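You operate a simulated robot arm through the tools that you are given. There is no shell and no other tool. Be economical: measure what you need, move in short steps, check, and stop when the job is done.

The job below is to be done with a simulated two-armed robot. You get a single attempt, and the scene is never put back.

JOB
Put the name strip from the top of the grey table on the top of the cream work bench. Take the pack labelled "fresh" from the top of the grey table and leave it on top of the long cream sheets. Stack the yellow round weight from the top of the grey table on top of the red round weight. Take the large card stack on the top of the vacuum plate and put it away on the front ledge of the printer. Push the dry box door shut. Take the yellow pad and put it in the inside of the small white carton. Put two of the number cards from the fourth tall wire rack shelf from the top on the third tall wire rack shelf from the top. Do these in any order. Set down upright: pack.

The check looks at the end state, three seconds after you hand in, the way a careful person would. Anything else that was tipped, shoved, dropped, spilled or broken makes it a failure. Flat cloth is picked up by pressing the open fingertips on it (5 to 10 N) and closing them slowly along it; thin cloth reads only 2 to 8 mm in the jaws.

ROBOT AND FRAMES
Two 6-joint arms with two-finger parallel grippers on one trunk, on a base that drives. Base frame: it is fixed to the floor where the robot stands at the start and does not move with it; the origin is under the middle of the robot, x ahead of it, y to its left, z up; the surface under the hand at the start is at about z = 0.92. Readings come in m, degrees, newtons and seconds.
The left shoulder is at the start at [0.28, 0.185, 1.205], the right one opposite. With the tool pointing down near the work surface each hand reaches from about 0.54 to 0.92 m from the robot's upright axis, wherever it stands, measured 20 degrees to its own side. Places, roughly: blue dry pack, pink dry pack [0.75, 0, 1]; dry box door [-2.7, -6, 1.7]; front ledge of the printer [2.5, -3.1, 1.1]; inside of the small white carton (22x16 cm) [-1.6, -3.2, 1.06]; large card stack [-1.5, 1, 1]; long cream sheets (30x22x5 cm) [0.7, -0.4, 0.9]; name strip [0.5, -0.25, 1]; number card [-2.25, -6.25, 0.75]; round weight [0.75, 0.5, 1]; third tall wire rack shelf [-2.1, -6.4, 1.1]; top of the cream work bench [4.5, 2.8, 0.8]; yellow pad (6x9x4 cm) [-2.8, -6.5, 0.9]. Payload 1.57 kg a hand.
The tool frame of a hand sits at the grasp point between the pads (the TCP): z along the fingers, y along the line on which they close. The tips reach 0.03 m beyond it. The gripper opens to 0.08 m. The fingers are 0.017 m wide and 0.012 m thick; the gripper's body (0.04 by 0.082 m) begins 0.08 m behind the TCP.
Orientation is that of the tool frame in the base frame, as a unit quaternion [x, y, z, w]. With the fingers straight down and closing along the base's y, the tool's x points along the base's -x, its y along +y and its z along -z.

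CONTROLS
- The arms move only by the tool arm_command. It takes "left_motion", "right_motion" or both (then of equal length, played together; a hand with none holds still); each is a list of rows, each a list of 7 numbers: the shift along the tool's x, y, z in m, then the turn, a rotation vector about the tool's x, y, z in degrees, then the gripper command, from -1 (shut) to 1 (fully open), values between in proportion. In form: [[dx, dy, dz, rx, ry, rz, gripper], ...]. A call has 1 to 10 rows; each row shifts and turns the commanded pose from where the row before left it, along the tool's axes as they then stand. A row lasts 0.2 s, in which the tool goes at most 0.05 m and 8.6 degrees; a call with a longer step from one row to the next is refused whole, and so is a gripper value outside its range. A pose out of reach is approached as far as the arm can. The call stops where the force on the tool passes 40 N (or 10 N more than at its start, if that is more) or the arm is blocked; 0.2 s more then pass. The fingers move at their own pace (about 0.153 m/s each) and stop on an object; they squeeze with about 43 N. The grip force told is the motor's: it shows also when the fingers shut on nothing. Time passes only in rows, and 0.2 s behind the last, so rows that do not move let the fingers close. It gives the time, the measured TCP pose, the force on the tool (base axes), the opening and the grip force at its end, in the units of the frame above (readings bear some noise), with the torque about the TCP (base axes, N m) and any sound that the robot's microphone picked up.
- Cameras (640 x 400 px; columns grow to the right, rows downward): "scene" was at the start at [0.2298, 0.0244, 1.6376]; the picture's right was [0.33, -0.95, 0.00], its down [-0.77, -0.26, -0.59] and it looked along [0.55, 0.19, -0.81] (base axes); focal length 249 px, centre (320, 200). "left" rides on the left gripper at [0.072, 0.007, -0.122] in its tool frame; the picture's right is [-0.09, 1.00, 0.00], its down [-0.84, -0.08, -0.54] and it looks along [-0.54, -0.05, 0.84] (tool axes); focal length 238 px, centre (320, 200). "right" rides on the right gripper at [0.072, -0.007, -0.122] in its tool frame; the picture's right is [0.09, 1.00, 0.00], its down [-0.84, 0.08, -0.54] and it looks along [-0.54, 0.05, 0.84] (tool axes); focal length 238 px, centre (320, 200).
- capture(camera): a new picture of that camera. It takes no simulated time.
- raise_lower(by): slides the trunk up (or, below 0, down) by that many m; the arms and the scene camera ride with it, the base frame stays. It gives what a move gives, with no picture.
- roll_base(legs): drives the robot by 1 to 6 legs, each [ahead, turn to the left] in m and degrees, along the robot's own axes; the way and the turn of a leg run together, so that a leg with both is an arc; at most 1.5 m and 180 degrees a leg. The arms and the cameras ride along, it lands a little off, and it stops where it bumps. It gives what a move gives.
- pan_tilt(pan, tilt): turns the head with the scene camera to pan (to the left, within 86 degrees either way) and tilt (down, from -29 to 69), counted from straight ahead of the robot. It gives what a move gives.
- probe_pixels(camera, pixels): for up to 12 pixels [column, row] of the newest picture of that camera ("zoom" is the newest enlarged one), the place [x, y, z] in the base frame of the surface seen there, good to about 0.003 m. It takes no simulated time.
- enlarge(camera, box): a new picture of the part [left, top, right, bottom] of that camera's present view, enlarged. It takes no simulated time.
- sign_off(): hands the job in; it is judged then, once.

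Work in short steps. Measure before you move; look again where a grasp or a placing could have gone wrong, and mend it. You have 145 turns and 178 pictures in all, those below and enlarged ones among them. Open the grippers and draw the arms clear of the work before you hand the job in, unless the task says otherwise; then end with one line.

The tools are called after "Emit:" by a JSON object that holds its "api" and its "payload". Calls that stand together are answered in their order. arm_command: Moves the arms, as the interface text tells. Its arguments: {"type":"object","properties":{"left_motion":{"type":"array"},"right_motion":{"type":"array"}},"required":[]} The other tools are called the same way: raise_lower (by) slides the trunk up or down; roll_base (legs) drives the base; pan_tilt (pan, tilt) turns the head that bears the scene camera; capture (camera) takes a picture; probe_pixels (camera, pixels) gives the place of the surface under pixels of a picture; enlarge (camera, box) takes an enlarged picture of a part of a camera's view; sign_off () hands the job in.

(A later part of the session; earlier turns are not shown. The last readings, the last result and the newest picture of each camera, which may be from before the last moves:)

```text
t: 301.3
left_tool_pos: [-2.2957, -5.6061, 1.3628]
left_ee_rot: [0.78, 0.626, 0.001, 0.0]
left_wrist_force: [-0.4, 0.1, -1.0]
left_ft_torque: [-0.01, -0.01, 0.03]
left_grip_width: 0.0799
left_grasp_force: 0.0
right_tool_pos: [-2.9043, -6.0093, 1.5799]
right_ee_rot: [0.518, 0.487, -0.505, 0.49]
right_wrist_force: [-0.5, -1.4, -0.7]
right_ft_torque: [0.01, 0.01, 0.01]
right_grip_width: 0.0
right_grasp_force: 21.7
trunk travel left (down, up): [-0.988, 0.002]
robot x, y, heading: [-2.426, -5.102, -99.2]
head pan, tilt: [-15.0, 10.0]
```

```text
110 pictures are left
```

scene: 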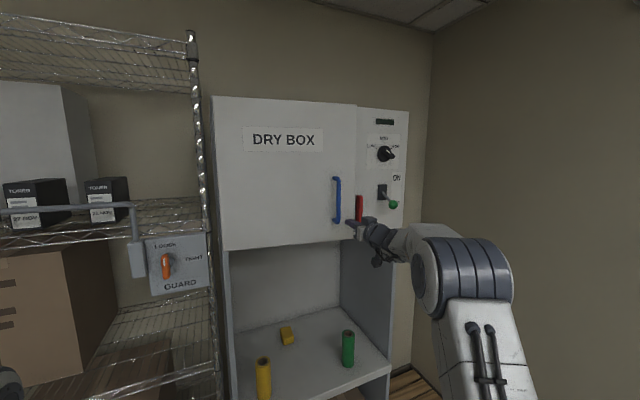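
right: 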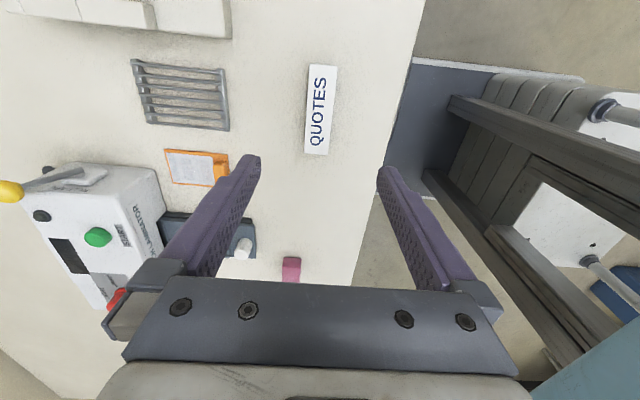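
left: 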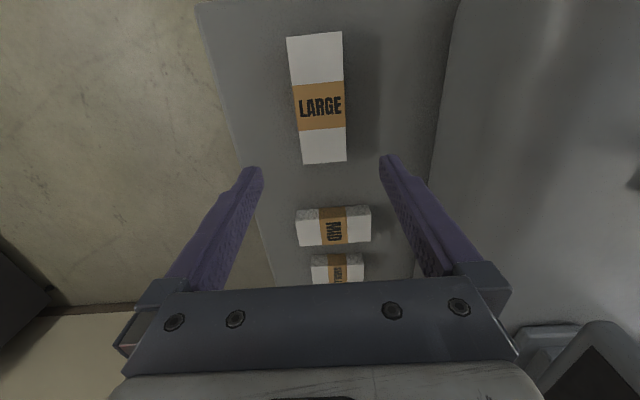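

I probe the door's surface to see how far it still is from shut.

Emit:
{"api": "probe_pixels", "payload": {"camera": "scene", "pixels": [[225, 150], [280, 180], [320, 180], [350, 150], [352, 230], [365, 130], [360, 210], [338, 230], [310, 240]]}}

Emit:
{"api": "enlarge", "payload": {"camera": "scene", "box": [300, 80, 440, 270]}}

```text
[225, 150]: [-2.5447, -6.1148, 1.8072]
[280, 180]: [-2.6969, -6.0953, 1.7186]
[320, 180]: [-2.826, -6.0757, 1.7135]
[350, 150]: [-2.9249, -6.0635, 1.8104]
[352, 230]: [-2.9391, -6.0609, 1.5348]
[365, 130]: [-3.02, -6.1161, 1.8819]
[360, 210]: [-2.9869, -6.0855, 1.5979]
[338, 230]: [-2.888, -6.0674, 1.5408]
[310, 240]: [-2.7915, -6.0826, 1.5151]
```

```text
2.11 times, centred on (370, 175) of scene
```

zoom: 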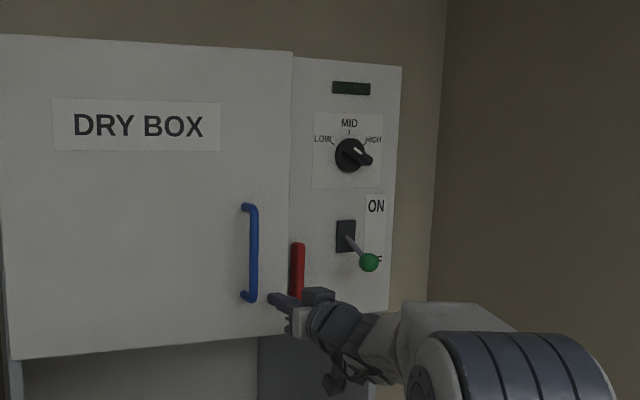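

Door is ~8° open (edge y≈-6.06 vs -6.117). I push straight in a further ~8 cm until it stops.

Emit:
{"api": "arm_command", "payload": {"right_motion": [[0, 0, 0.02, 0, 0, 0, -1], [0, 0.001, 0.02, 0, 0, 0, -1], [0, 0.001, 0.015, 0, 0, 0, -1], [0, 0, 0.01, 0, 0, 0, -1], [0, 0, 0.008, 0, 0, 0, -1], [0, 0, 0.006, 0, 0, 0, -1], [0, 0, 0, 0, 0, 0, -1]]}}

Emit:
{"api": "capture", "payload": {"camera": "scene"}}

Emit:
{"api": "probe_pixels", "payload": {"camera": "scene", "pixels": [[225, 150], [280, 180], [320, 180], [345, 150], [335, 140], [372, 130]]}}

```text
t: 302.9
left_tool_pos: [-2.2955, -5.606, 1.3653]
left_ee_rot: [0.78, 0.626, 0.001, 0.0]
left_wrist_force: [-0.5, 0.3, 1.0]
left_ft_torque: [-0.04, 0.01, 0.0]
left_grip_width: 0.0797
left_grasp_force: 0.0
right_tool_pos: [-2.905, -6.0853, 1.5784]
right_ee_rot: [0.518, 0.487, -0.504, 0.49]
right_wrist_force: [2.9, 12.7, -4.1]
right_ft_torque: [0.07, 0.02, 0.21]
right_grip_width: 0.0001
right_grasp_force: 20.9
trunk travel left (down, up): [-0.988, 0.002]
robot x, y, heading: [-2.4314, -5.1055, -99.3]
head pan, tilt: [-15.0, 10.0]
```

```text
108 pictures are left
```

scene: 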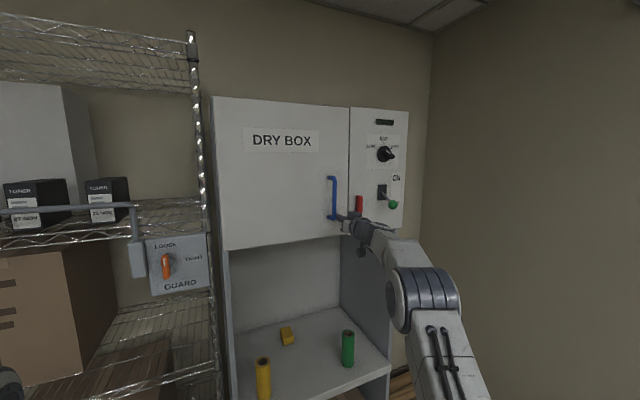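

```text
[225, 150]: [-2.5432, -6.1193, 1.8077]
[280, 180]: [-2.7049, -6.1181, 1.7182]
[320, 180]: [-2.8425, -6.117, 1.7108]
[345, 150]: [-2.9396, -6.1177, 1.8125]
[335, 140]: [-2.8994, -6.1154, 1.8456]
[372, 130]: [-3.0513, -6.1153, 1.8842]
```

Door is flush shut. I retract the hand and probe the yellow pad at (287,336) and the cans.

Emit:
{"api": "arm_command", "payload": {"right_motion": [[0, 0, -0.03, 0, 0, 0, -1], [0, 0, -0.045, 0, 0, 0, -1], [0, 0, -0.045, 0, 0, 0, -1], [0, 0, -0.045, 0, 0, 0, -1], [0, 0.02, -0.045, 0, 0, 0, -1], [0, 0.03, -0.04, 0, 0, 0, -1]]}}

Emit:
{"api": "probe_pixels", "payload": {"camera": "scene", "pixels": [[288, 331], [287, 341], [263, 362], [348, 334], [300, 360], [390, 360], [235, 330], [338, 310], [375, 340]]}}

Emit:
{"api": "pan_tilt", "payload": {"pan": -20, "tilt": 35}}

Emit:
{"api": "capture", "payload": {"camera": "scene"}}

```text
t: 304.3
left_tool_pos: [-2.2949, -5.6068, 1.3633]
left_ee_rot: [0.78, 0.626, 0.001, 0.0]
left_wrist_force: [-0.5, -0.4, -0.8]
left_ft_torque: [0.01, 0.01, 0.0]
left_grip_width: 0.0798
left_grasp_force: 0.1
right_tool_pos: [-2.8436, -5.8406, 1.5842]
right_ee_rot: [0.518, 0.485, -0.506, 0.49]
right_wrist_force: [0.5, 1.0, 1.0]
right_ft_torque: [-0.01, 0.03, -0.01]
right_grip_width: 0.0
right_grasp_force: 21.5
trunk travel left (down, up): [-0.988, 0.002]
robot x, y, heading: [-2.4274, -5.1042, -99.3]
head pan, tilt: [-15.0, 10.0]
```

```text
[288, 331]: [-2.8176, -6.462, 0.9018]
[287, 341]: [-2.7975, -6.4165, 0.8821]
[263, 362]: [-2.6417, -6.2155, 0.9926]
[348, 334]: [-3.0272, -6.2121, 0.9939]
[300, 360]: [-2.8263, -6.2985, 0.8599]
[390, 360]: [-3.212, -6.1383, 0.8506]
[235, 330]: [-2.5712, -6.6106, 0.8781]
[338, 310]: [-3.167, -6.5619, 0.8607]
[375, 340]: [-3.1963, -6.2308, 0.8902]
```

```text
t: 305.1
left_tool_pos: [-2.2959, -5.607, 1.3631]
left_ee_rot: [0.78, 0.626, 0.001, 0.0]
left_wrist_force: [-0.9, -0.2, -0.1]
left_ft_torque: [-0.03, 0.01, 0.02]
left_grip_width: 0.08
left_grasp_force: 0.0
right_tool_pos: [-2.8443, -5.8405, 1.5846]
right_ee_rot: [0.519, 0.486, -0.505, 0.49]
right_wrist_force: [0.5, -0.6, -0.3]
right_ft_torque: [0.01, -0.01, -0.01]
right_grip_width: 0.0001
right_grasp_force: 21.1
trunk travel left (down, up): [-0.988, 0.002]
robot x, y, heading: [-2.4315, -5.1013, -99.3]
head pan, tilt: [-20.0, 35.0]
```

```text
107 pictures are left
```

scene: 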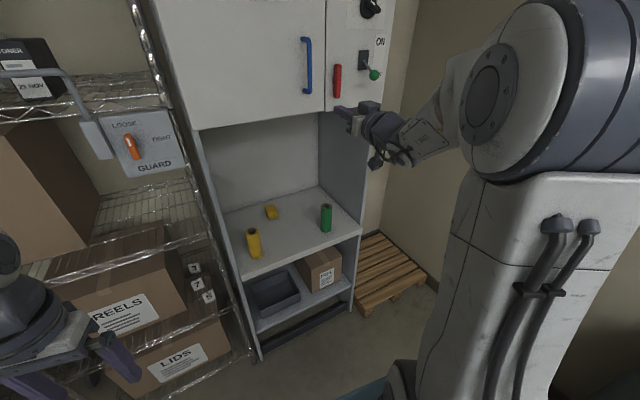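

Emit:
{"api": "enlarge", "payload": {"camera": "scene", "box": [200, 170, 380, 290]}}

Emit:
{"api": "enlarge", "payload": {"camera": "scene", "box": [90, 170, 270, 340]}}

```text
3.33 times, centred on (290, 230) of scene
```

zoom: 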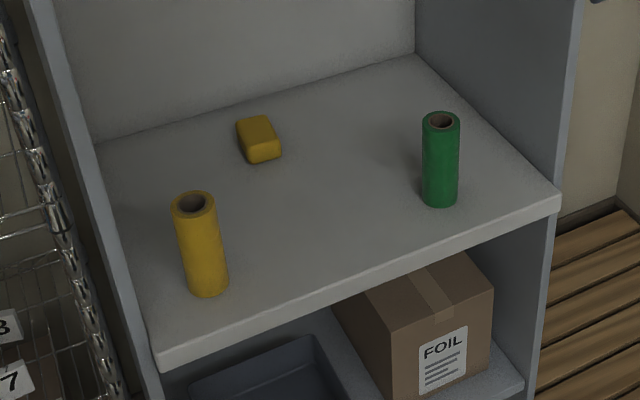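

```text
2.35 times, centred on (180, 255) of scene
```

zoom: 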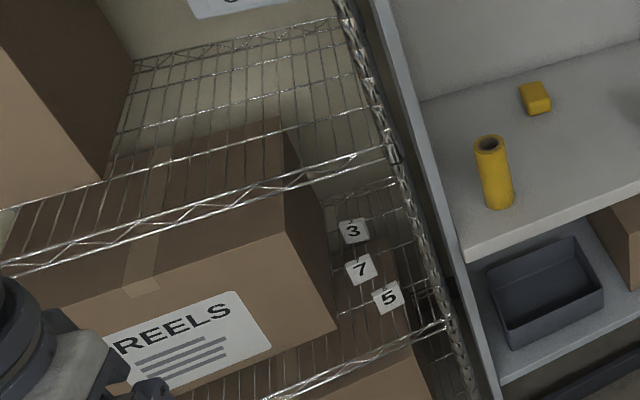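

I probe the number cards, shelves, and posts from the zoomed picture.

Emit:
{"api": "probe_pixels", "payload": {"camera": "zoom", "pixels": [[353, 231], [361, 270], [386, 298], [410, 310], [290, 385], [395, 160], [340, 165], [445, 320], [335, 325], [250, 100], [300, 200], [200, 195]]}}

Emit:
{"api": "enlarge", "payload": {"camera": "scene", "box": [170, 250, 240, 310]}}

Emit:
{"api": "probe_pixels", "payload": {"camera": "zoom", "pixels": [[150, 120], [220, 100], [180, 180], [230, 160], [180, 260], [240, 240], [270, 350], [340, 340]]}}

```text
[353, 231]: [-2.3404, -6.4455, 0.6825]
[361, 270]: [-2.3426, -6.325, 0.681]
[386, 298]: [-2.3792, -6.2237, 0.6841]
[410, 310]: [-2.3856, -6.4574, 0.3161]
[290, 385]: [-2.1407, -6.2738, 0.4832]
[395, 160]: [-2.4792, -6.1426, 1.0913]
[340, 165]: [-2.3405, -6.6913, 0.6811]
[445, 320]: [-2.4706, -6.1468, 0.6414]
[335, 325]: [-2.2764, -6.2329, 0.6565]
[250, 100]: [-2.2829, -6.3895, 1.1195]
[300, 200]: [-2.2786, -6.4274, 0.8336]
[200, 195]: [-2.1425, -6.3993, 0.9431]
```

```text
6.67 times, centred on (205, 280) of scene
```

zoom: 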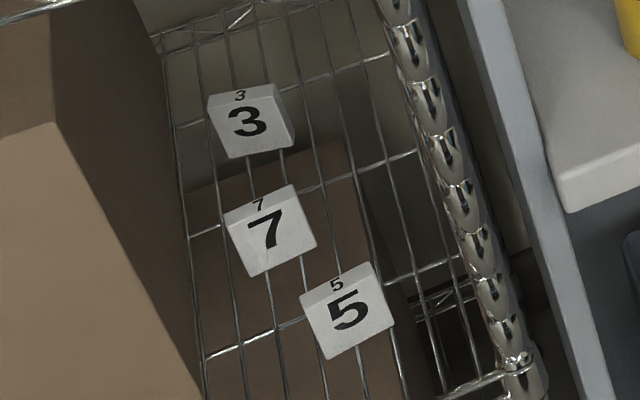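

```text
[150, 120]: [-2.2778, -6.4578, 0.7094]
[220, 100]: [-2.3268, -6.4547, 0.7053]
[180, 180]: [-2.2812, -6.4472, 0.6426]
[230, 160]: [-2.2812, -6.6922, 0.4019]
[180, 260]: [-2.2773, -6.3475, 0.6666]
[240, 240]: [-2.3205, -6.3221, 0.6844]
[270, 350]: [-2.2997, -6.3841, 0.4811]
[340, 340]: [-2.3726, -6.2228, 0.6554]
```

Pad at ≈[-2.81,-6.44], shelf z≈0.86; I'll use the right hand pitched ~45°. First straighten the base, move forward, lower the trunk and pitch the hand down.

Emit:
{"api": "roll_base", "payload": {"legs": [[0, 4], [0.28, 0], [0, 5]]}}

Emit:
{"api": "raise_lower", "payload": {"by": -0.15}}

Emit:
{"api": "arm_command", "payload": {"right_motion": [[0.03, 0, -0.02, 0, 0, 0, 1], [0.03, 0, -0.02, 0, 0, 0, 1], [0.03, 0, -0.02, 0, 0, 0, 1], [0.03, 0, -0.02, 0, 7.5, 0, 1], [0, 0, 0, 0, 7.5, 0, 1], [0, 0, 0, 0, 7.5, 0, 1], [0, 0, 0, 0, 7.5, 0, 1], [0, 0, 0, 0, 7.5, 0, 1], [0, 0, 0, 0, 7.5, 0, 1], [0, 0, 0, 0, 0, 0, 1]]}}

Emit:
{"api": "capture", "payload": {"camera": "right"}}

Emit:
{"api": "capture", "payload": {"camera": "scene"}}

```text
t: 307.3
left_tool_pos: [-2.2825, -5.8202, 1.3643]
left_ee_rot: [0.759, 0.651, 0.001, -0.001]
left_wrist_force: [0.1, -0.4, -0.1]
left_ft_torque: [-0.01, -0.01, 0.01]
left_grip_width: 0.08
left_grasp_force: 0.0
right_tool_pos: [-2.8115, -6.0875, 1.5836]
right_ee_rot: [0.501, 0.504, -0.488, 0.507]
right_wrist_force: [3.5, 17.4, 0.3]
right_ft_torque: [-0.06, -0.02, -0.05]
right_grip_width: 0.0
right_grasp_force: 21.1
trunk travel left (down, up): [-0.988, 0.002]
robot x, y, heading: [-2.4499, -5.3282, -95.4]
head pan, tilt: [-20.0, 35.0]
stopped in leg 2: the force on the tool passed its limit at 139 N (the readings are from after the stop); the commanded pose is now the measured one
```

```text
t: 309.1
left_tool_pos: [-2.2828, -5.8219, 1.2126]
left_ee_rot: [0.759, 0.652, 0.001, 0.0]
left_wrist_force: [-0.4, -0.2, -0.3]
left_ft_torque: [-0.03, 0.0, 0.01]
left_grip_width: 0.0801
left_grasp_force: 0.1
right_tool_pos: [-2.8131, -6.0892, 1.4326]
right_ee_rot: [0.501, 0.505, -0.486, 0.507]
right_wrist_force: [0.0, -0.1, -0.2]
right_ft_torque: [-0.02, -0.02, -0.01]
right_grip_width: 0.0001
right_grasp_force: 21.5
trunk travel left (down, up): [-0.838, 0.152]
robot x, y, heading: [-2.4483, -5.3312, -95.5]
head pan, tilt: [-20.0, 35.0]
```

```text
t: 311.3
left_tool_pos: [-2.283, -5.8222, 1.2126]
left_ee_rot: [0.758, 0.652, 0.002, -0.001]
left_wrist_force: [-0.1, -0.3, 0.3]
left_ft_torque: [0.01, 0.02, -0.01]
left_grip_width: 0.0799
left_grasp_force: 0.1
right_tool_pos: [-2.8131, -6.0086, 1.3137]
right_ee_rot: [0.649, 0.661, -0.258, 0.275]
right_wrist_force: [0.4, -1.0, -0.5]
right_ft_torque: [0.0, -0.02, -0.03]
right_grip_width: 0.0801
right_grasp_force: 0.0
trunk travel left (down, up): [-0.838, 0.152]
robot x, y, heading: [-2.4523, -5.3274, -95.2]
head pan, tilt: [-20.0, 35.0]
```

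```text
103 pictures are left
```

right: 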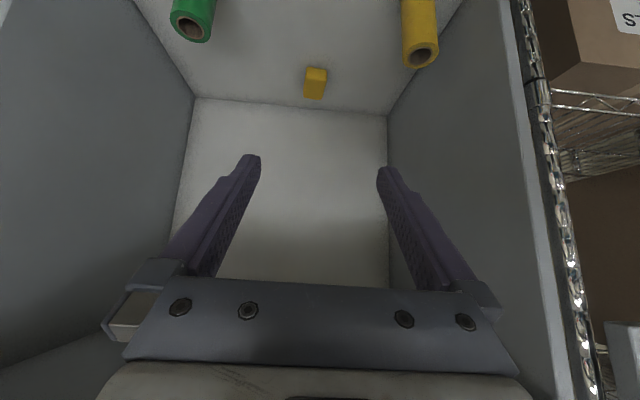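

```text
102 pictures are left
```

scene: 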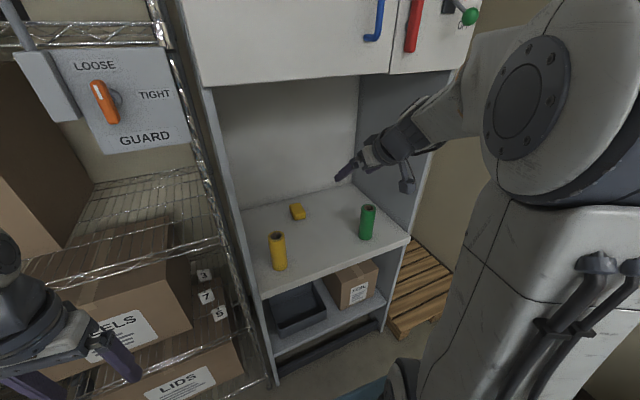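

The hand is now pitched ~45°, inside view clear. I probe the pad via an enlarged right-camera view.

Emit:
{"api": "enlarge", "payload": {"camera": "right", "box": [270, 40, 360, 120]}}

```text
5.00 times, centred on (315, 80) of right
```

zoom: 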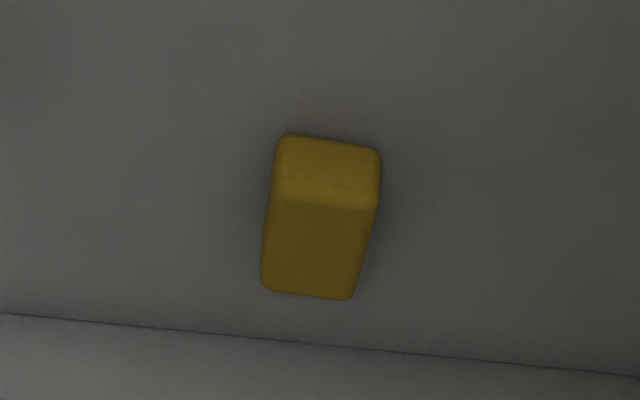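

Emit:
{"api": "probe_pixels", "payload": {"camera": "zoom", "pixels": [[277, 205], [370, 210], [266, 280], [350, 290], [315, 245], [285, 140], [372, 150], [325, 170], [200, 170], [450, 200]]}}

```text
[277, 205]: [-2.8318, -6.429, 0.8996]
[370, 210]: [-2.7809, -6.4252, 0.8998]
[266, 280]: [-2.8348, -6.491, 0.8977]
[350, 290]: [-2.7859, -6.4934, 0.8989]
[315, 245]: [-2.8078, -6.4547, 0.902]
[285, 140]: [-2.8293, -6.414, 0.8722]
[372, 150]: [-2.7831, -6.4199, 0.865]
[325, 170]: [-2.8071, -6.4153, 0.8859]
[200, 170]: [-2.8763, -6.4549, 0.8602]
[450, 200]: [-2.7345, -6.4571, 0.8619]
```

Pad centre ≈[-2.808,-6.456], 6 cm across x, top 0.90. I lower the hand 0.15 first, then drive 0.17 m closer, and check clearance.

Emit:
{"api": "arm_command", "payload": {"right_motion": [[0.035, 0, 0.035, 0, 0, 0, 1], [0.035, 0, 0.035, 0, 0, 0, 1], [0.035, 0, 0.035, 0, 0, 0, 1], [0, 0, 0, 0, 0, 0, 1]]}}

Emit:
{"api": "roll_base", "payload": {"legs": [[0.17, 0]]}}

Emit:
{"api": "capture", "payload": {"camera": "scene"}}

```text
t: 312.3
left_tool_pos: [-2.2837, -5.8234, 1.2135]
left_ee_rot: [0.758, 0.652, 0.001, 0.001]
left_wrist_force: [0.0, -0.5, -0.2]
left_ft_torque: [-0.03, -0.02, -0.04]
left_grip_width: 0.0801
left_grasp_force: 0.1
right_tool_pos: [-2.8092, -6.0053, 1.1637]
right_ee_rot: [0.65, 0.661, -0.257, 0.275]
right_wrist_force: [0.0, -0.4, 0.1]
right_ft_torque: [0.01, 0.03, -0.01]
right_grip_width: 0.0801
right_grasp_force: 0.0
trunk travel left (down, up): [-0.838, 0.152]
robot x, y, heading: [-2.4489, -5.3285, -95.5]
head pan, tilt: [-20.0, 35.0]
```

```text
t: 313.7
left_tool_pos: [-2.3017, -5.9882, 1.2129]
left_ee_rot: [0.76, 0.65, 0.001, 0.0]
left_wrist_force: [0.6, 0.7, -0.3]
left_ft_torque: [0.01, -0.01, -0.03]
left_grip_width: 0.0799
left_grasp_force: 0.1
right_tool_pos: [-2.8283, -6.1717, 1.1642]
right_ee_rot: [0.65, 0.659, -0.258, 0.275]
right_wrist_force: [-0.4, -0.3, 0.0]
right_ft_torque: [0.02, 0.0, 0.0]
right_grip_width: 0.0801
right_grasp_force: 0.2
trunk travel left (down, up): [-0.838, 0.152]
robot x, y, heading: [-2.4651, -5.4952, -95.4]
head pan, tilt: [-20.0, 35.0]
```

```text
100 pictures are left
```

scene: 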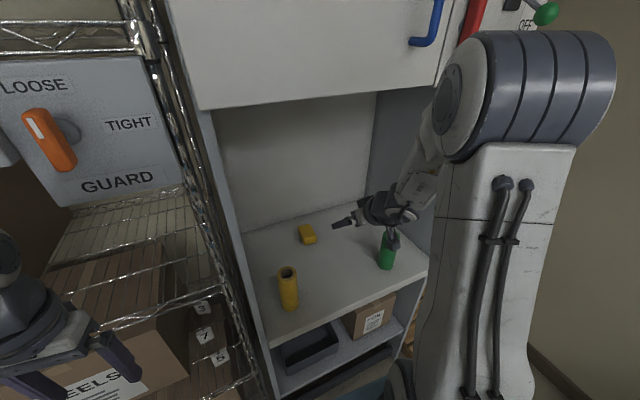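

Clear. I advance along the tool axis toward the pad, stopping 8 cm short to check.

Emit:
{"api": "arm_command", "payload": {"right_motion": [[-0.001, 0.0015, 0.043, 0, 0, 0, 1], [-0.001, 0.0015, 0.043, 0, 0, 0, 1], [-0.001, 0.0015, 0.043, 0, 0, 0, 1], [-0.001, 0.0015, 0.043, 0, 0, 0, 1], [-0.001, 0.0015, 0.043, 0, 0, 0, 1], [-0.001, 0.0015, 0.043, 0, 0, 0, 1], [-0.001, 0.001, 0.043, 0, 0, 0, 1], [0, 0, 0, 0, 0, 0, 1]]}}

Emit:
{"api": "capture", "payload": {"camera": "right"}}

Emit:
{"api": "capture", "payload": {"camera": "scene"}}

```text
t: 315.5
left_tool_pos: [-2.3004, -5.9905, 1.213]
left_ee_rot: [0.76, 0.65, 0.002, -0.001]
left_wrist_force: [-0.7, -0.7, 0.0]
left_ft_torque: [-0.01, -0.01, -0.02]
left_grip_width: 0.0799
left_grasp_force: 0.0
right_tool_pos: [-2.8102, -6.3875, 0.9533]
right_ee_rot: [0.651, 0.659, -0.258, 0.274]
right_wrist_force: [1.1, -0.2, -0.7]
right_ft_torque: [-0.05, 0.01, -0.01]
right_grip_width: 0.0802
right_grasp_force: 0.0
trunk travel left (down, up): [-0.838, 0.152]
robot x, y, heading: [-2.4671, -5.4964, -95.8]
head pan, tilt: [-20.0, 35.0]
```

```text
99 pictures are left
```

right: 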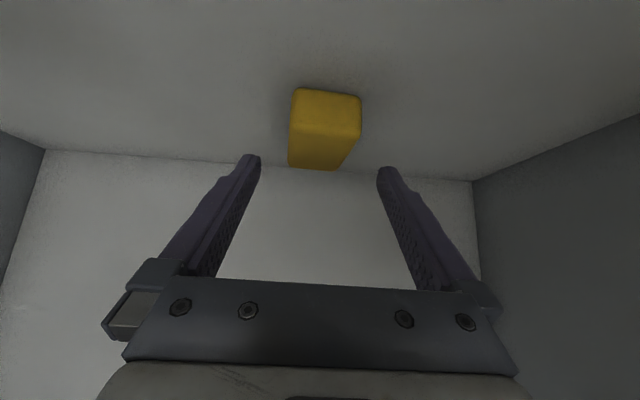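

```text
98 pictures are left
```

scene: 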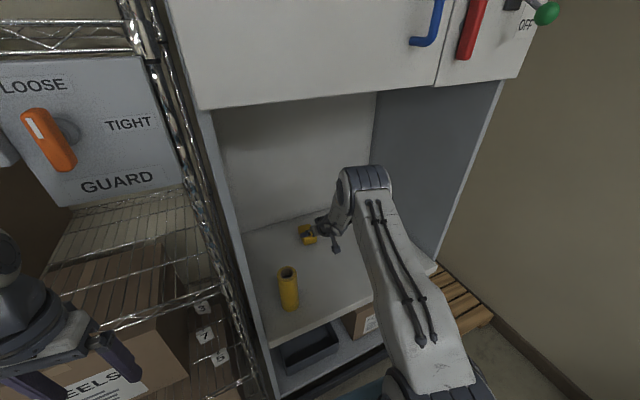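

I check where the arm links are relative to the hidden green can.

Emit:
{"api": "probe_pixels", "payload": {"camera": "scene", "pixels": [[365, 180], [385, 230], [410, 300], [345, 210], [335, 248], [380, 270], [405, 255]]}}

Emit:
{"api": "enlarge", "payload": {"camera": "scene", "box": [270, 150, 450, 290]}}

```text
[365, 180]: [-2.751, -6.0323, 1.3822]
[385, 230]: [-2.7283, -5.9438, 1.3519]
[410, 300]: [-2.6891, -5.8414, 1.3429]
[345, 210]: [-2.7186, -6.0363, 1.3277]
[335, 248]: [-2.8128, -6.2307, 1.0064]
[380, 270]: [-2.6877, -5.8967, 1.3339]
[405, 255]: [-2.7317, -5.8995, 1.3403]
```

```text
2.86 times, centred on (360, 220) of scene
```

zoom: 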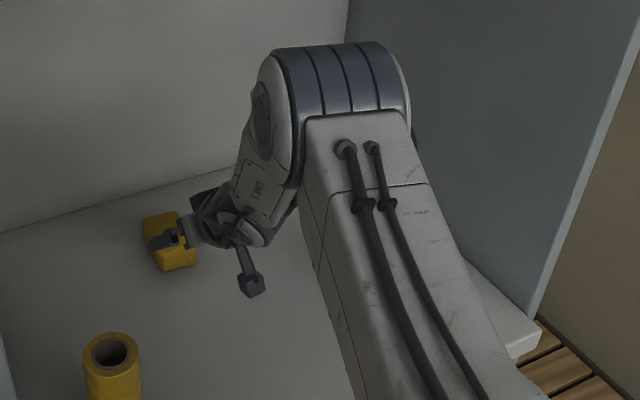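

Elbow stays below the door's lower edge. I advance the remaining 8 cm and close on the pad.

Emit:
{"api": "arm_command", "payload": {"right_motion": [[0, 0.002, 0.03, 0, 0, 0, 1], [0, 0, 0.03, 0, 0, 0, 1], [0, 0, 0.02, 0, 0, 0, 1], [0, 0, 0, 0, 0, 0, 1], [0, 0, 0, 0, 0, 0, 0.5], [0, 0, 0, 0, 0, 0, 0], [0, 0, 0, 0, 0, 0, -1], [0, 0, 0, 0, 0, 0, -1]]}}

Emit:
{"api": "capture", "payload": {"camera": "right"}}

```text
t: 317.3
left_tool_pos: [-2.3009, -5.9901, 1.2132]
left_ee_rot: [0.76, 0.65, 0.001, 0.0]
left_wrist_force: [-0.2, 0.4, 0.8]
left_ft_torque: [-0.02, 0.0, -0.01]
left_grip_width: 0.0797
left_grasp_force: 0.1
right_tool_pos: [-2.8059, -6.4438, 0.8973]
right_ee_rot: [0.65, 0.659, -0.258, 0.275]
right_wrist_force: [-0.4, -0.2, 0.2]
right_ft_torque: [-0.01, -0.01, -0.01]
right_grip_width: 0.0569
right_grasp_force: 43.0
trunk travel left (down, up): [-0.838, 0.152]
robot x, y, heading: [-2.4668, -5.494, -95.6]
head pan, tilt: [-20.0, 35.0]
```

```text
96 pictures are left
```

right: 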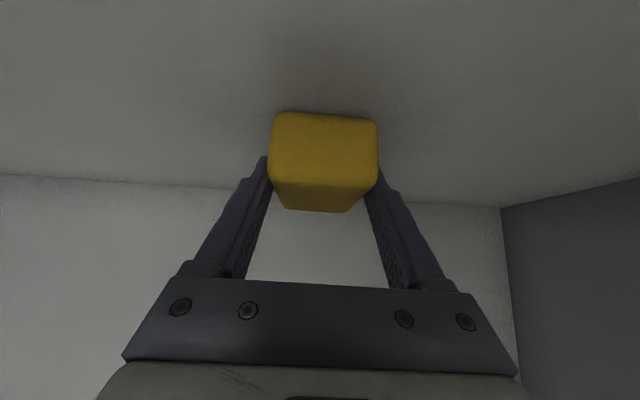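

Pad gripped. I lift slightly and withdraw along the tool axis, then back the base 0.25 m.

Emit:
{"api": "arm_command", "payload": {"right_motion": [[-0.014, 0, -0.016, 0, 0, 0, -1], [-0.005, 0, -0.035, 0, 0, 0, -1], [0, 0, -0.045, 0, 0, 0, -1], [0, 0, -0.045, 0, 0, 0, -1], [0, 0, -0.045, 0, 0, 0, -1], [0, 0, -0.045, 0, 0, 0, -1], [0, 0, -0.045, 0, 0, 0, -1], [0, 0, -0.045, 0, 0, 0, -1], [0, 0, 0, 0, 0, 0, -1]]}}

Emit:
{"api": "roll_base", "payload": {"legs": [[-0.3, 0]]}}

Emit:
{"api": "capture", "payload": {"camera": "scene"}}

Emit:
{"api": "capture", "payload": {"camera": "right"}}

```text
t: 319.3
left_tool_pos: [-2.3024, -5.989, 1.2139]
left_ee_rot: [0.76, 0.65, 0.002, 0.0]
left_wrist_force: [-0.5, 0.2, 0.5]
left_ft_torque: [-0.04, 0.0, 0.03]
left_grip_width: 0.0801
left_grasp_force: 0.2
right_tool_pos: [-2.8141, -6.2321, 1.1412]
right_ee_rot: [0.651, 0.659, -0.259, 0.275]
right_wrist_force: [-0.4, -0.3, -0.7]
right_ft_torque: [0.02, -0.01, -0.01]
right_grip_width: 0.0571
right_grasp_force: 43.0
trunk travel left (down, up): [-0.838, 0.152]
robot x, y, heading: [-2.4659, -5.4933, -95.6]
head pan, tilt: [-20.0, 35.0]
```

```text
t: 321.4
left_tool_pos: [-2.2713, -5.6901, 1.2139]
left_ee_rot: [0.759, 0.651, 0.002, 0.0]
left_wrist_force: [0.0, -0.2, 0.4]
left_ft_torque: [0.02, 0.01, -0.01]
left_grip_width: 0.0798
left_grasp_force: 0.1
right_tool_pos: [-2.7816, -5.9341, 1.1397]
right_ee_rot: [0.649, 0.661, -0.259, 0.276]
right_wrist_force: [-0.9, -1.0, 0.2]
right_ft_torque: [0.0, 0.02, 0.0]
right_grip_width: 0.057
right_grasp_force: 43.3
trunk travel left (down, up): [-0.838, 0.152]
robot x, y, heading: [-2.4399, -5.1948, -95.2]
head pan, tilt: [-20.0, 35.0]
```

```text
95 pictures are left
```

scene: 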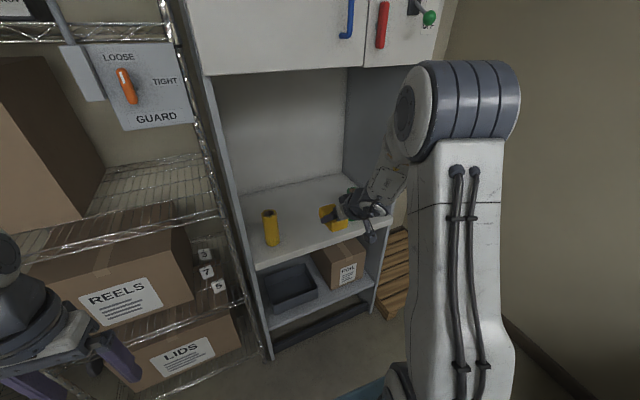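

```text
94 pictures are left
```

right: 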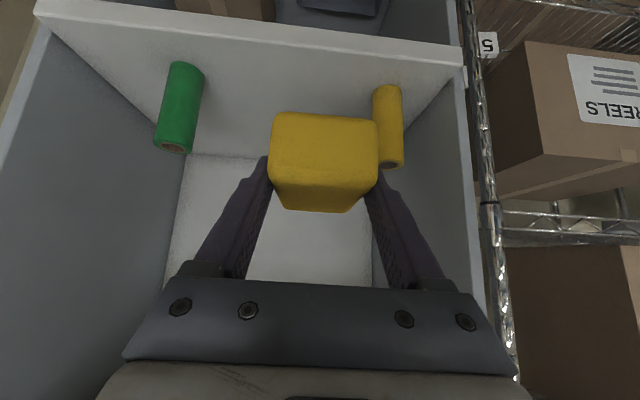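

Both cans still stand. Now for the number cards with the left hand: straighten heading, retract the right hand with the pad, and pitch the left hand 45°.

Emit:
{"api": "roll_base", "payload": {"legs": [[0, 5]]}}

Emit:
{"api": "arm_command", "payload": {"right_motion": [[-0.005, 0, -0.045, 0, 0, 0, -1], [-0.005, 0, -0.045, 0, 0, 0, -1], [-0.005, 0, -0.045, 0, 0, 0, -1], [0, 0, 0, 0, 0, 0, -1], [0, 0, 0, 0, 0, 0, -1], [0, 0, 0, 0, 0, 0, -1], [0, 0, 0, 0, 0, 0, -1], [0, 0, 0, 0, 0, 0, -1], [0, 0, 0, 0, 0, 0, -1], [0, 0, 0, 0, 0, 0, -1]], "left_motion": [[-0.04, 0, 0, 0, 0, 0, 1], [-0.04, 0, 0, 0, 0, 0, 1], [-0.04, 0, 0, 0, 0, 0, 1], [0, 0, 0, 0, -7.5, 0, 1], [0, 0, 0, 0, -7.5, 0, 1], [0, 0, 0, 0, -7.5, 0, 1], [0, 0, 0, 0, -7.5, 0, 1], [0, 0, 0, 0, -7.5, 0, 1], [0, 0, 0, 0, -7.5, 0, 1], [0, 0, 0, 0, 0, 0, 1]]}}

Emit:
{"api": "raise_lower", "payload": {"by": -0.15}}

Emit:
{"api": "capture", "payload": {"camera": "left"}}

Emit:
{"api": "pan_tilt", "payload": {"pan": 5, "tilt": 35}}

Emit:
{"api": "capture", "payload": {"camera": "scene"}}

```text
t: 322.3
left_tool_pos: [-2.2281, -5.673, 1.2131]
left_ee_rot: [0.729, 0.685, 0.001, 0.0]
left_wrist_force: [-0.7, -0.1, 0.1]
left_ft_torque: [0.0, 0.01, -0.01]
left_grip_width: 0.0798
left_grasp_force: 0.1
right_tool_pos: [-2.7144, -5.9603, 1.1414]
right_ee_rot: [0.62, 0.688, -0.246, 0.285]
right_wrist_force: [-0.8, 0.1, -1.0]
right_ft_torque: [0.04, -0.04, -0.01]
right_grip_width: 0.057
right_grasp_force: 43.0
trunk travel left (down, up): [-0.838, 0.152]
robot x, y, heading: [-2.4403, -5.1971, -90.5]
head pan, tilt: [-20.0, 35.0]
```

```text
t: 324.5
left_tool_pos: [-2.2311, -5.8207, 1.2359]
left_ee_rot: [0.678, 0.636, -0.269, 0.251]
left_wrist_force: [-0.3, 0.7, 0.1]
left_ft_torque: [0.0, -0.02, -0.02]
left_grip_width: 0.0798
left_grasp_force: 0.0
left hand out of reach, approached as far as the arm can: row 8, 9
right_tool_pos: [-2.7262, -5.8764, 1.2487]
right_ee_rot: [0.619, 0.689, -0.245, 0.286]
right_wrist_force: [0.4, 0.6, -1.0]
right_ft_torque: [0.0, -0.01, -0.01]
right_grip_width: 0.0572
right_grasp_force: 42.9
trunk travel left (down, up): [-0.838, 0.152]
robot x, y, heading: [-2.4382, -5.1947, -90.2]
head pan, tilt: [-20.0, 35.0]
```

```text
t: 326.2
left_tool_pos: [-2.2298, -5.8216, 1.0854]
left_ee_rot: [0.679, 0.635, -0.27, 0.251]
left_wrist_force: [-0.2, 0.1, 0.4]
left_ft_torque: [0.0, -0.02, 0.0]
left_grip_width: 0.0801
left_grasp_force: 0.0
right_tool_pos: [-2.7251, -5.8773, 1.0999]
right_ee_rot: [0.62, 0.688, -0.246, 0.286]
right_wrist_force: [-0.4, 0.1, -0.1]
right_ft_torque: [0.03, 0.03, -0.02]
right_grip_width: 0.0569
right_grasp_force: 43.4
trunk travel left (down, up): [-0.688, 0.302]
robot x, y, heading: [-2.4367, -5.1952, -90.3]
head pan, tilt: [-20.0, 35.0]
```

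```text
93 pictures are left
```

left: 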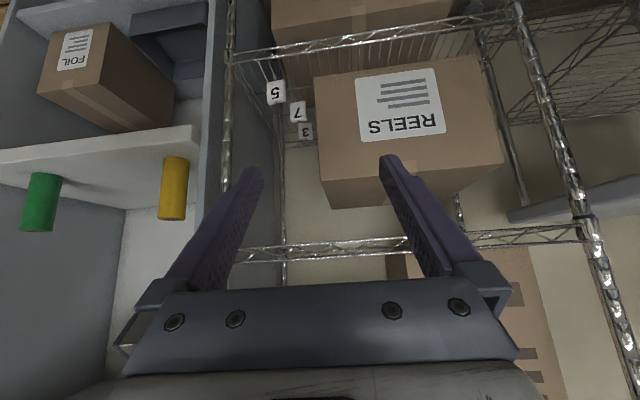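

```text
t: 327.1
left_tool_pos: [-2.2308, -5.821, 1.0857]
left_ee_rot: [0.679, 0.635, -0.27, 0.251]
left_wrist_force: [0.3, -0.5, -0.7]
left_ft_torque: [-0.01, -0.01, 0.02]
left_grip_width: 0.0799
left_grasp_force: 0.1
right_tool_pos: [-2.7242, -5.8773, 1.0985]
right_ee_rot: [0.62, 0.688, -0.246, 0.286]
right_wrist_force: [0.8, 0.2, -0.1]
right_ft_torque: [-0.04, 0.0, -0.01]
right_grip_width: 0.0569
right_grasp_force: 43.3
trunk travel left (down, up): [-0.688, 0.302]
robot x, y, heading: [-2.4397, -5.1975, -90.5]
head pan, tilt: [5.0, 35.0]
```

```text
92 pictures are left
```

scene: 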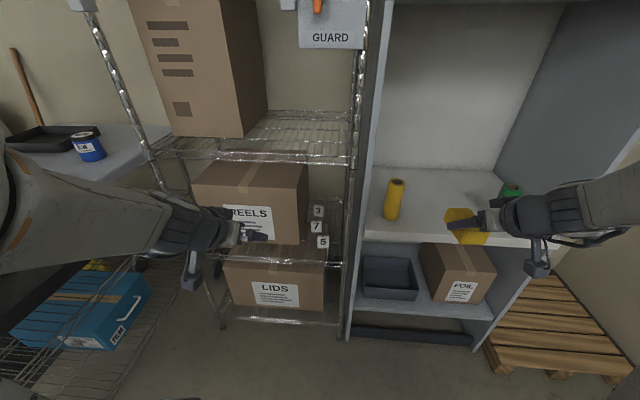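

I enlarge the cards from both cameras to understand shape and place.

Emit:
{"api": "enlarge", "payload": {"camera": "left", "box": [250, 60, 330, 150]}}

Emit:
{"api": "probe_pixels", "payload": {"camera": "zoom", "pixels": [[200, 130], [140, 120], [260, 110], [150, 190], [270, 185], [380, 225], [330, 220], [430, 210], [340, 270], [440, 265], [435, 310], [215, 160]]}}

Emit:
{"api": "enlarge", "payload": {"camera": "scene", "box": [290, 190, 350, 260]}}

Emit:
{"api": "probe_pixels", "payload": {"camera": "zoom", "pixels": [[300, 300], [345, 265], [310, 325], [280, 200], [290, 90], [300, 340], [230, 60], [320, 60], [250, 155], [330, 150], [265, 250], [340, 245]]}}

```text
4.44 times, centred on (290, 105) of left
```

zoom: 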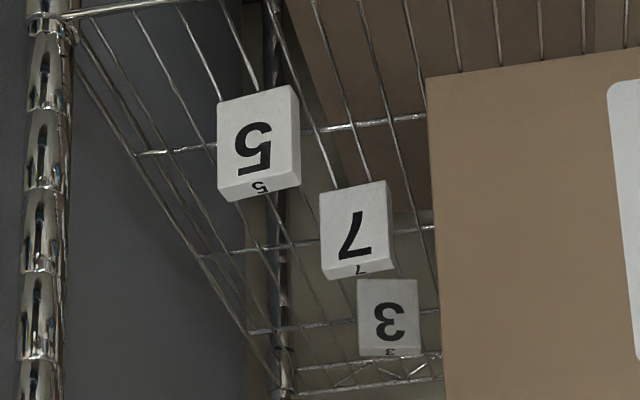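

```text
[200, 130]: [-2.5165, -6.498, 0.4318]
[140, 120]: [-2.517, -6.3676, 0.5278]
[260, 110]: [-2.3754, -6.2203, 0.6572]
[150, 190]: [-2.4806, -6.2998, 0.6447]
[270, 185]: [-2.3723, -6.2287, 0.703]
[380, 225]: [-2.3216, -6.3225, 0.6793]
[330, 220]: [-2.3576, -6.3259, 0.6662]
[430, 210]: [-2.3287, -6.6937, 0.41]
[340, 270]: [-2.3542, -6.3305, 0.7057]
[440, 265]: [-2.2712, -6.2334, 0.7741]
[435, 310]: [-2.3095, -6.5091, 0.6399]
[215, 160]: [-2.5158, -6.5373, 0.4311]
```

```text
5.71 times, centred on (320, 225) of scene
```

zoom: 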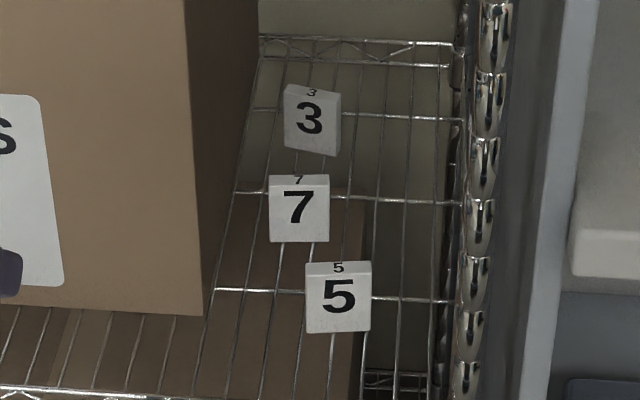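

```text
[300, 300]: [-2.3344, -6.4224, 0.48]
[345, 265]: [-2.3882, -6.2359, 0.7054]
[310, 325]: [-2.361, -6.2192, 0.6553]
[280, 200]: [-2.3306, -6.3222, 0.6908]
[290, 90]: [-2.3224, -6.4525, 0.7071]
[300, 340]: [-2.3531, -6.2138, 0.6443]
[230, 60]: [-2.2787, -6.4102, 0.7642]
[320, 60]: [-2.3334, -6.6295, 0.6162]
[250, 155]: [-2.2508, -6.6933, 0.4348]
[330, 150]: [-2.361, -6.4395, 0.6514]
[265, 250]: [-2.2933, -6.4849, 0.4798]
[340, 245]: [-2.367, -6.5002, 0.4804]
```

The cards are small upright blocks (~4.5 wide, 6 tall, 2 cm thick). I probe shelf three, its carton and the GUARD plate for clearances.

Emit:
{"api": "probe_pixels", "payload": {"camera": "scene", "pixels": [[302, 46], [358, 47], [330, 25], [262, 100], [266, 60], [330, 154], [345, 150], [280, 160], [300, 130], [320, 128], [250, 145], [355, 120]]}}

Emit:
{"api": "enlarge", "payload": {"camera": "scene", "box": [230, 0, 390, 170]}}

```text
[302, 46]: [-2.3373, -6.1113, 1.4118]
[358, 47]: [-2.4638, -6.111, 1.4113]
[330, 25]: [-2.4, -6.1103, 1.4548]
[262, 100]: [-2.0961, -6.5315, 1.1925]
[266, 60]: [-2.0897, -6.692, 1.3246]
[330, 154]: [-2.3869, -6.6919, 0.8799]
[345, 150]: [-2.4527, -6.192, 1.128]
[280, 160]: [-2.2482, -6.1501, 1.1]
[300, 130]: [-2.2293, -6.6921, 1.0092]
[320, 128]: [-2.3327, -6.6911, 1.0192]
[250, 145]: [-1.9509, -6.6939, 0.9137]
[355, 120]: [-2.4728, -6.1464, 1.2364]
```

```text
2.35 times, centred on (310, 85) of scene
```

zoom: 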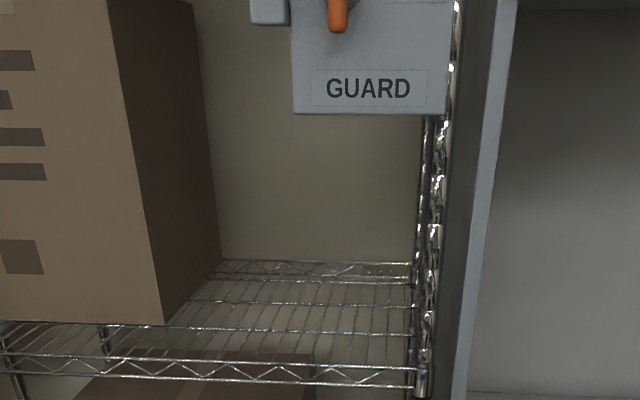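

GUARD plate bottom is z≈1.41, so I can place at x≈-2.2…-2.28 left of it. I drive 0.15 m ahead and bring the left hand to a pre-grasp in front of card "5".

Emit:
{"api": "roll_base", "payload": {"legs": [[0.15, 0]]}}

Emit:
{"api": "arm_command", "payload": {"left_motion": [[0, 0, 0, -2.67, 0, -2.84, 1], [0.0096, -0.0163, 0.0432, 0, 0, 0, 1], [0.0096, -0.0163, 0.0432, 0, 0, 0, 1], [0.0096, -0.0163, 0.0432, 0, 0, 0, 1], [0.0096, -0.0163, 0.0432, 0, 0, 0, 1], [0.0096, -0.0163, 0.0432, 0, 0, 0, 1], [0.0096, -0.0163, 0.0432, 0, 0, 0, 1], [0.0096, -0.0163, 0.0432, 0, 0, 0, 1], [0, 0, 0, 0, 0, 0, 1]]}}

Emit:
{"api": "capture", "payload": {"camera": "left"}}

Emit:
{"api": "capture", "payload": {"camera": "scene"}}

```text
t: 328.5
left_tool_pos: [-2.2318, -5.9685, 1.0865]
left_ee_rot: [0.678, 0.636, -0.27, 0.252]
left_wrist_force: [0.6, -0.4, 0.5]
left_ft_torque: [0.01, 0.03, -0.02]
left_grip_width: 0.0803
left_grasp_force: 0.1
right_tool_pos: [-2.7261, -6.0258, 1.0997]
right_ee_rot: [0.62, 0.688, -0.246, 0.287]
right_wrist_force: [-0.4, 0.0, 0.0]
right_ft_torque: [0.01, 0.01, 0.01]
right_grip_width: 0.0569
right_grasp_force: 42.8
trunk travel left (down, up): [-0.688, 0.302]
robot x, y, heading: [-2.4412, -5.3439, -90.2]
head pan, tilt: [5.0, 35.0]
```

```text
t: 330.5
left_tool_pos: [-2.2073, -6.0912, 0.9021]
left_ee_rot: [0.656, 0.66, -0.269, 0.249]
left_wrist_force: [1.0, -0.9, 0.2]
left_ft_torque: [0.02, 0.03, 0.02]
left_grip_width: 0.0799
left_grasp_force: 0.0
left hand out of reach, approached as far as the arm can: row 2, 3, 4, 5, 6, 7, 8
right_tool_pos: [-2.7269, -6.0259, 1.0994]
right_ee_rot: [0.619, 0.688, -0.246, 0.287]
right_wrist_force: [0.9, -0.1, -0.1]
right_ft_torque: [0.01, 0.02, -0.01]
right_grip_width: 0.0569
right_grasp_force: 42.8
trunk travel left (down, up): [-0.688, 0.302]
robot x, y, heading: [-2.4417, -5.3476, -90.3]
head pan, tilt: [5.0, 35.0]
```

```text
88 pictures are left
```

left: 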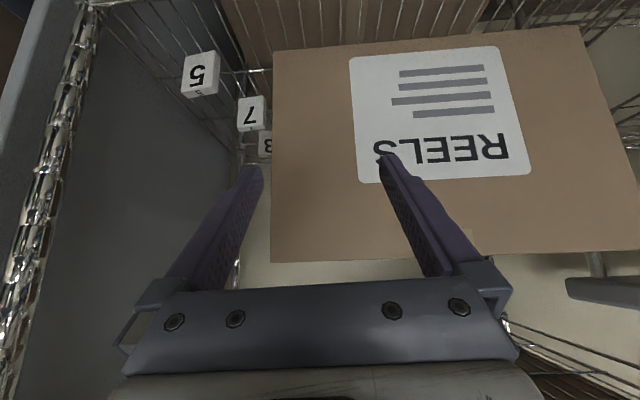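

```text
87 pictures are left
```

scene: 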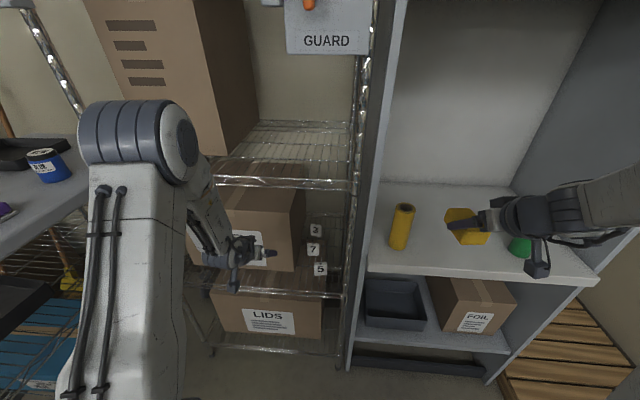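

The left arm was too folded (inner limit). I back the base 0.17 m and retry the pre-grasp with more extension.

Emit:
{"api": "roll_base", "payload": {"legs": [[-0.17, 0]]}}

Emit:
{"api": "arm_command", "payload": {"left_motion": [[-0.0098, -0.0214, 0.0361, 0, 0, 0, 1], [-0.0098, -0.0214, 0.0361, 0, 0, 0, 1], [-0.0098, -0.0214, 0.0361, 0, 0, 0, 1], [-0.0098, -0.0214, 0.0361, 0, 0, 0, 1], [0, 0, 0, 0, 0, 0, 1]]}}

```text
t: 331.9
left_tool_pos: [-2.2053, -5.9208, 0.9023]
left_ee_rot: [0.656, 0.661, -0.267, 0.248]
left_wrist_force: [0.2, -0.5, 0.8]
left_ft_torque: [0.0, 0.0, 0.0]
left_grip_width: 0.0799
left_grasp_force: 0.0
right_tool_pos: [-2.7246, -5.8565, 1.0987]
right_ee_rot: [0.619, 0.689, -0.245, 0.286]
right_wrist_force: [0.0, -0.8, -0.9]
right_ft_torque: [-0.02, 0.01, -0.02]
right_grip_width: 0.0569
right_grasp_force: 42.9
trunk travel left (down, up): [-0.688, 0.302]
robot x, y, heading: [-2.435, -5.1744, -90.2]
head pan, tilt: [5.0, 35.0]
```

```text
t: 333.1
left_tool_pos: [-2.2182, -6.0394, 0.8238]
left_ee_rot: [0.659, 0.659, -0.271, 0.243]
left_wrist_force: [0.4, -0.8, -0.4]
left_ft_torque: [0.0, 0.02, 0.0]
left_grip_width: 0.08
left_grasp_force: 0.1
left hand out of reach, approached as far as the arm can: row 1, 2, 3, 4
right_tool_pos: [-2.7244, -5.857, 1.0996]
right_ee_rot: [0.619, 0.689, -0.246, 0.287]
right_wrist_force: [-1.5, 0.4, -1.0]
right_ft_torque: [0.0, 0.05, -0.03]
right_grip_width: 0.0569
right_grasp_force: 43.0
trunk travel left (down, up): [-0.688, 0.302]
robot x, y, heading: [-2.4378, -5.171, -90.1]
head pan, tilt: [5.0, 35.0]
```

y/z moved fine but the arm can't go further inward laterally (needs lateral ≈0.2). I shift the base 0.16 m toward -x via back–turn–forward–turn.

Emit:
{"api": "roll_base", "payload": {"legs": [[-0.45, 0], [0, -25], [0.38, 0], [0, 25]]}}

Emit:
{"api": "capture", "payload": {"camera": "scene"}}

```text
t: 340.5
left_tool_pos: [-2.3907, -5.9187, 0.8238]
left_ee_rot: [0.661, 0.656, -0.271, 0.243]
left_wrist_force: [0.3, 0.8, 0.0]
left_ft_torque: [-0.01, -0.04, 0.01]
left_grip_width: 0.08
left_grasp_force: 0.1
right_tool_pos: [-2.895, -5.7312, 1.0993]
right_ee_rot: [0.623, 0.685, -0.247, 0.285]
right_wrist_force: [-1.1, -0.5, -0.8]
right_ft_torque: [0.02, -0.01, 0.04]
right_grip_width: 0.057
right_grasp_force: 43.3
trunk travel left (down, up): [-0.688, 0.302]
robot x, y, heading: [-2.6042, -5.0528, -90.7]
head pan, tilt: [5.0, 35.0]
```

```text
86 pictures are left
```

scene: 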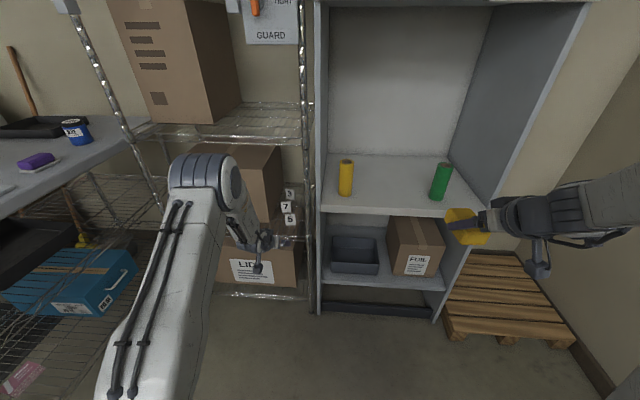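

Now lateral is right. I centre the left hand at x≈-2.378, drive 0.2 m ahead, and look.

Emit:
{"api": "arm_command", "payload": {"left_motion": [[0, 0.013, 0, 0, 0, 0, 1], [0, 0, 0, 0, 0, 0, 1]]}}

Emit:
{"api": "roll_base", "payload": {"legs": [[0.18, 0]]}}

Emit:
{"api": "capture", "payload": {"camera": "left"}}

```text
t: 341.1
left_tool_pos: [-2.3778, -5.9191, 0.8234]
left_ee_rot: [0.662, 0.655, -0.272, 0.242]
left_wrist_force: [-0.6, 0.1, 0.7]
left_ft_torque: [-0.02, 0.03, -0.03]
left_grip_width: 0.0799
left_grasp_force: 0.0
right_tool_pos: [-2.8941, -5.732, 1.0993]
right_ee_rot: [0.623, 0.685, -0.247, 0.285]
right_wrist_force: [-0.7, -0.9, -1.0]
right_ft_torque: [0.01, -0.01, 0.03]
right_grip_width: 0.0569
right_grasp_force: 42.9
trunk travel left (down, up): [-0.688, 0.302]
robot x, y, heading: [-2.5972, -5.0531, -91.0]
head pan, tilt: [5.0, 35.0]
```

```text
t: 342.6
left_tool_pos: [-2.3826, -6.0988, 0.8236]
left_ee_rot: [0.662, 0.655, -0.272, 0.242]
left_wrist_force: [0.1, 0.8, -0.4]
left_ft_torque: [-0.01, -0.01, -0.02]
left_grip_width: 0.0801
left_grasp_force: 0.1
right_tool_pos: [-2.8983, -5.9105, 1.0989]
right_ee_rot: [0.622, 0.686, -0.247, 0.285]
right_wrist_force: [-0.7, 1.2, -0.5]
right_ft_torque: [0.01, -0.03, 0.0]
right_grip_width: 0.0568
right_grasp_force: 43.2
trunk travel left (down, up): [-0.688, 0.302]
robot x, y, heading: [-2.6055, -5.2309, -90.9]
head pan, tilt: [5.0, 35.0]
```

```text
85 pictures are left
```

left: 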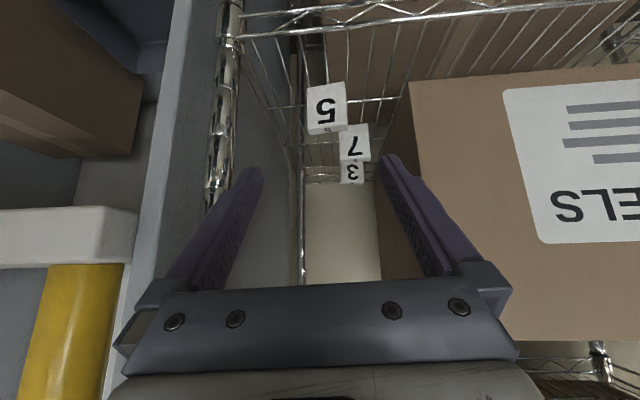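

Card "5" is centred at (328,107). I probe its edges.

Emit:
{"api": "enlarge", "payload": {"camera": "left", "box": [290, 70, 390, 190]}}

Emit:
{"api": "probe_pixels", "payload": {"camera": "zoom", "pixels": [[70, 70], [172, 55], [75, 170], [178, 160], [120, 208], [170, 110], [205, 195], [255, 190], [215, 255], [260, 250], [60, 110], [230, 300]]}}

```text
3.33 times, centred on (340, 130) of left
```

zoom: 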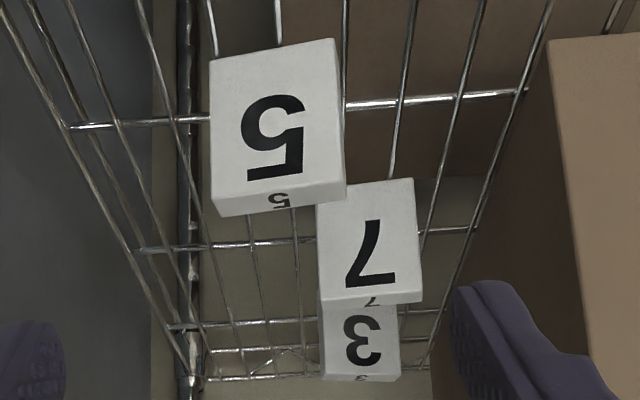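

```text
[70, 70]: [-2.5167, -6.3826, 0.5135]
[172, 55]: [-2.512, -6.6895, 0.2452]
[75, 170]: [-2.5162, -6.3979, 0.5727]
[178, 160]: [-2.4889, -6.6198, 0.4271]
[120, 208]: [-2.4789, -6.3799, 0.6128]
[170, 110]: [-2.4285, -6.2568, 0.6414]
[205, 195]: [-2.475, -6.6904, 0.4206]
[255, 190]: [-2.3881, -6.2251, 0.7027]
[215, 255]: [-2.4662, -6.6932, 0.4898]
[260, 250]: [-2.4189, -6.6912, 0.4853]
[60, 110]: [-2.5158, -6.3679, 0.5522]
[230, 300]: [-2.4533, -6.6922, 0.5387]
```

Emit:
{"api": "probe_pixels", "payload": {"camera": "zoom", "pixels": [[216, 70], [330, 60], [216, 190], [338, 180], [240, 208], [335, 195], [325, 215], [410, 200], [330, 290], [415, 285], [370, 302], [280, 120]]}}

```text
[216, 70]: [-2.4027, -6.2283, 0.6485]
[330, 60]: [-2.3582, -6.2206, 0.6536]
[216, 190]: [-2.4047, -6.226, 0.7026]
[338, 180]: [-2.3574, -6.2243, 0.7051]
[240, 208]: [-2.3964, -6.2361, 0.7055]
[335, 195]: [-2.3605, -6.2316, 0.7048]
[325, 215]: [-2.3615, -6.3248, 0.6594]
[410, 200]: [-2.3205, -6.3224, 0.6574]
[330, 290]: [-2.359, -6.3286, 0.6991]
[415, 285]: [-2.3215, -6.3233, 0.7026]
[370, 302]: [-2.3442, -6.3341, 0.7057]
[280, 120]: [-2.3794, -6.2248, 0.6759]
```

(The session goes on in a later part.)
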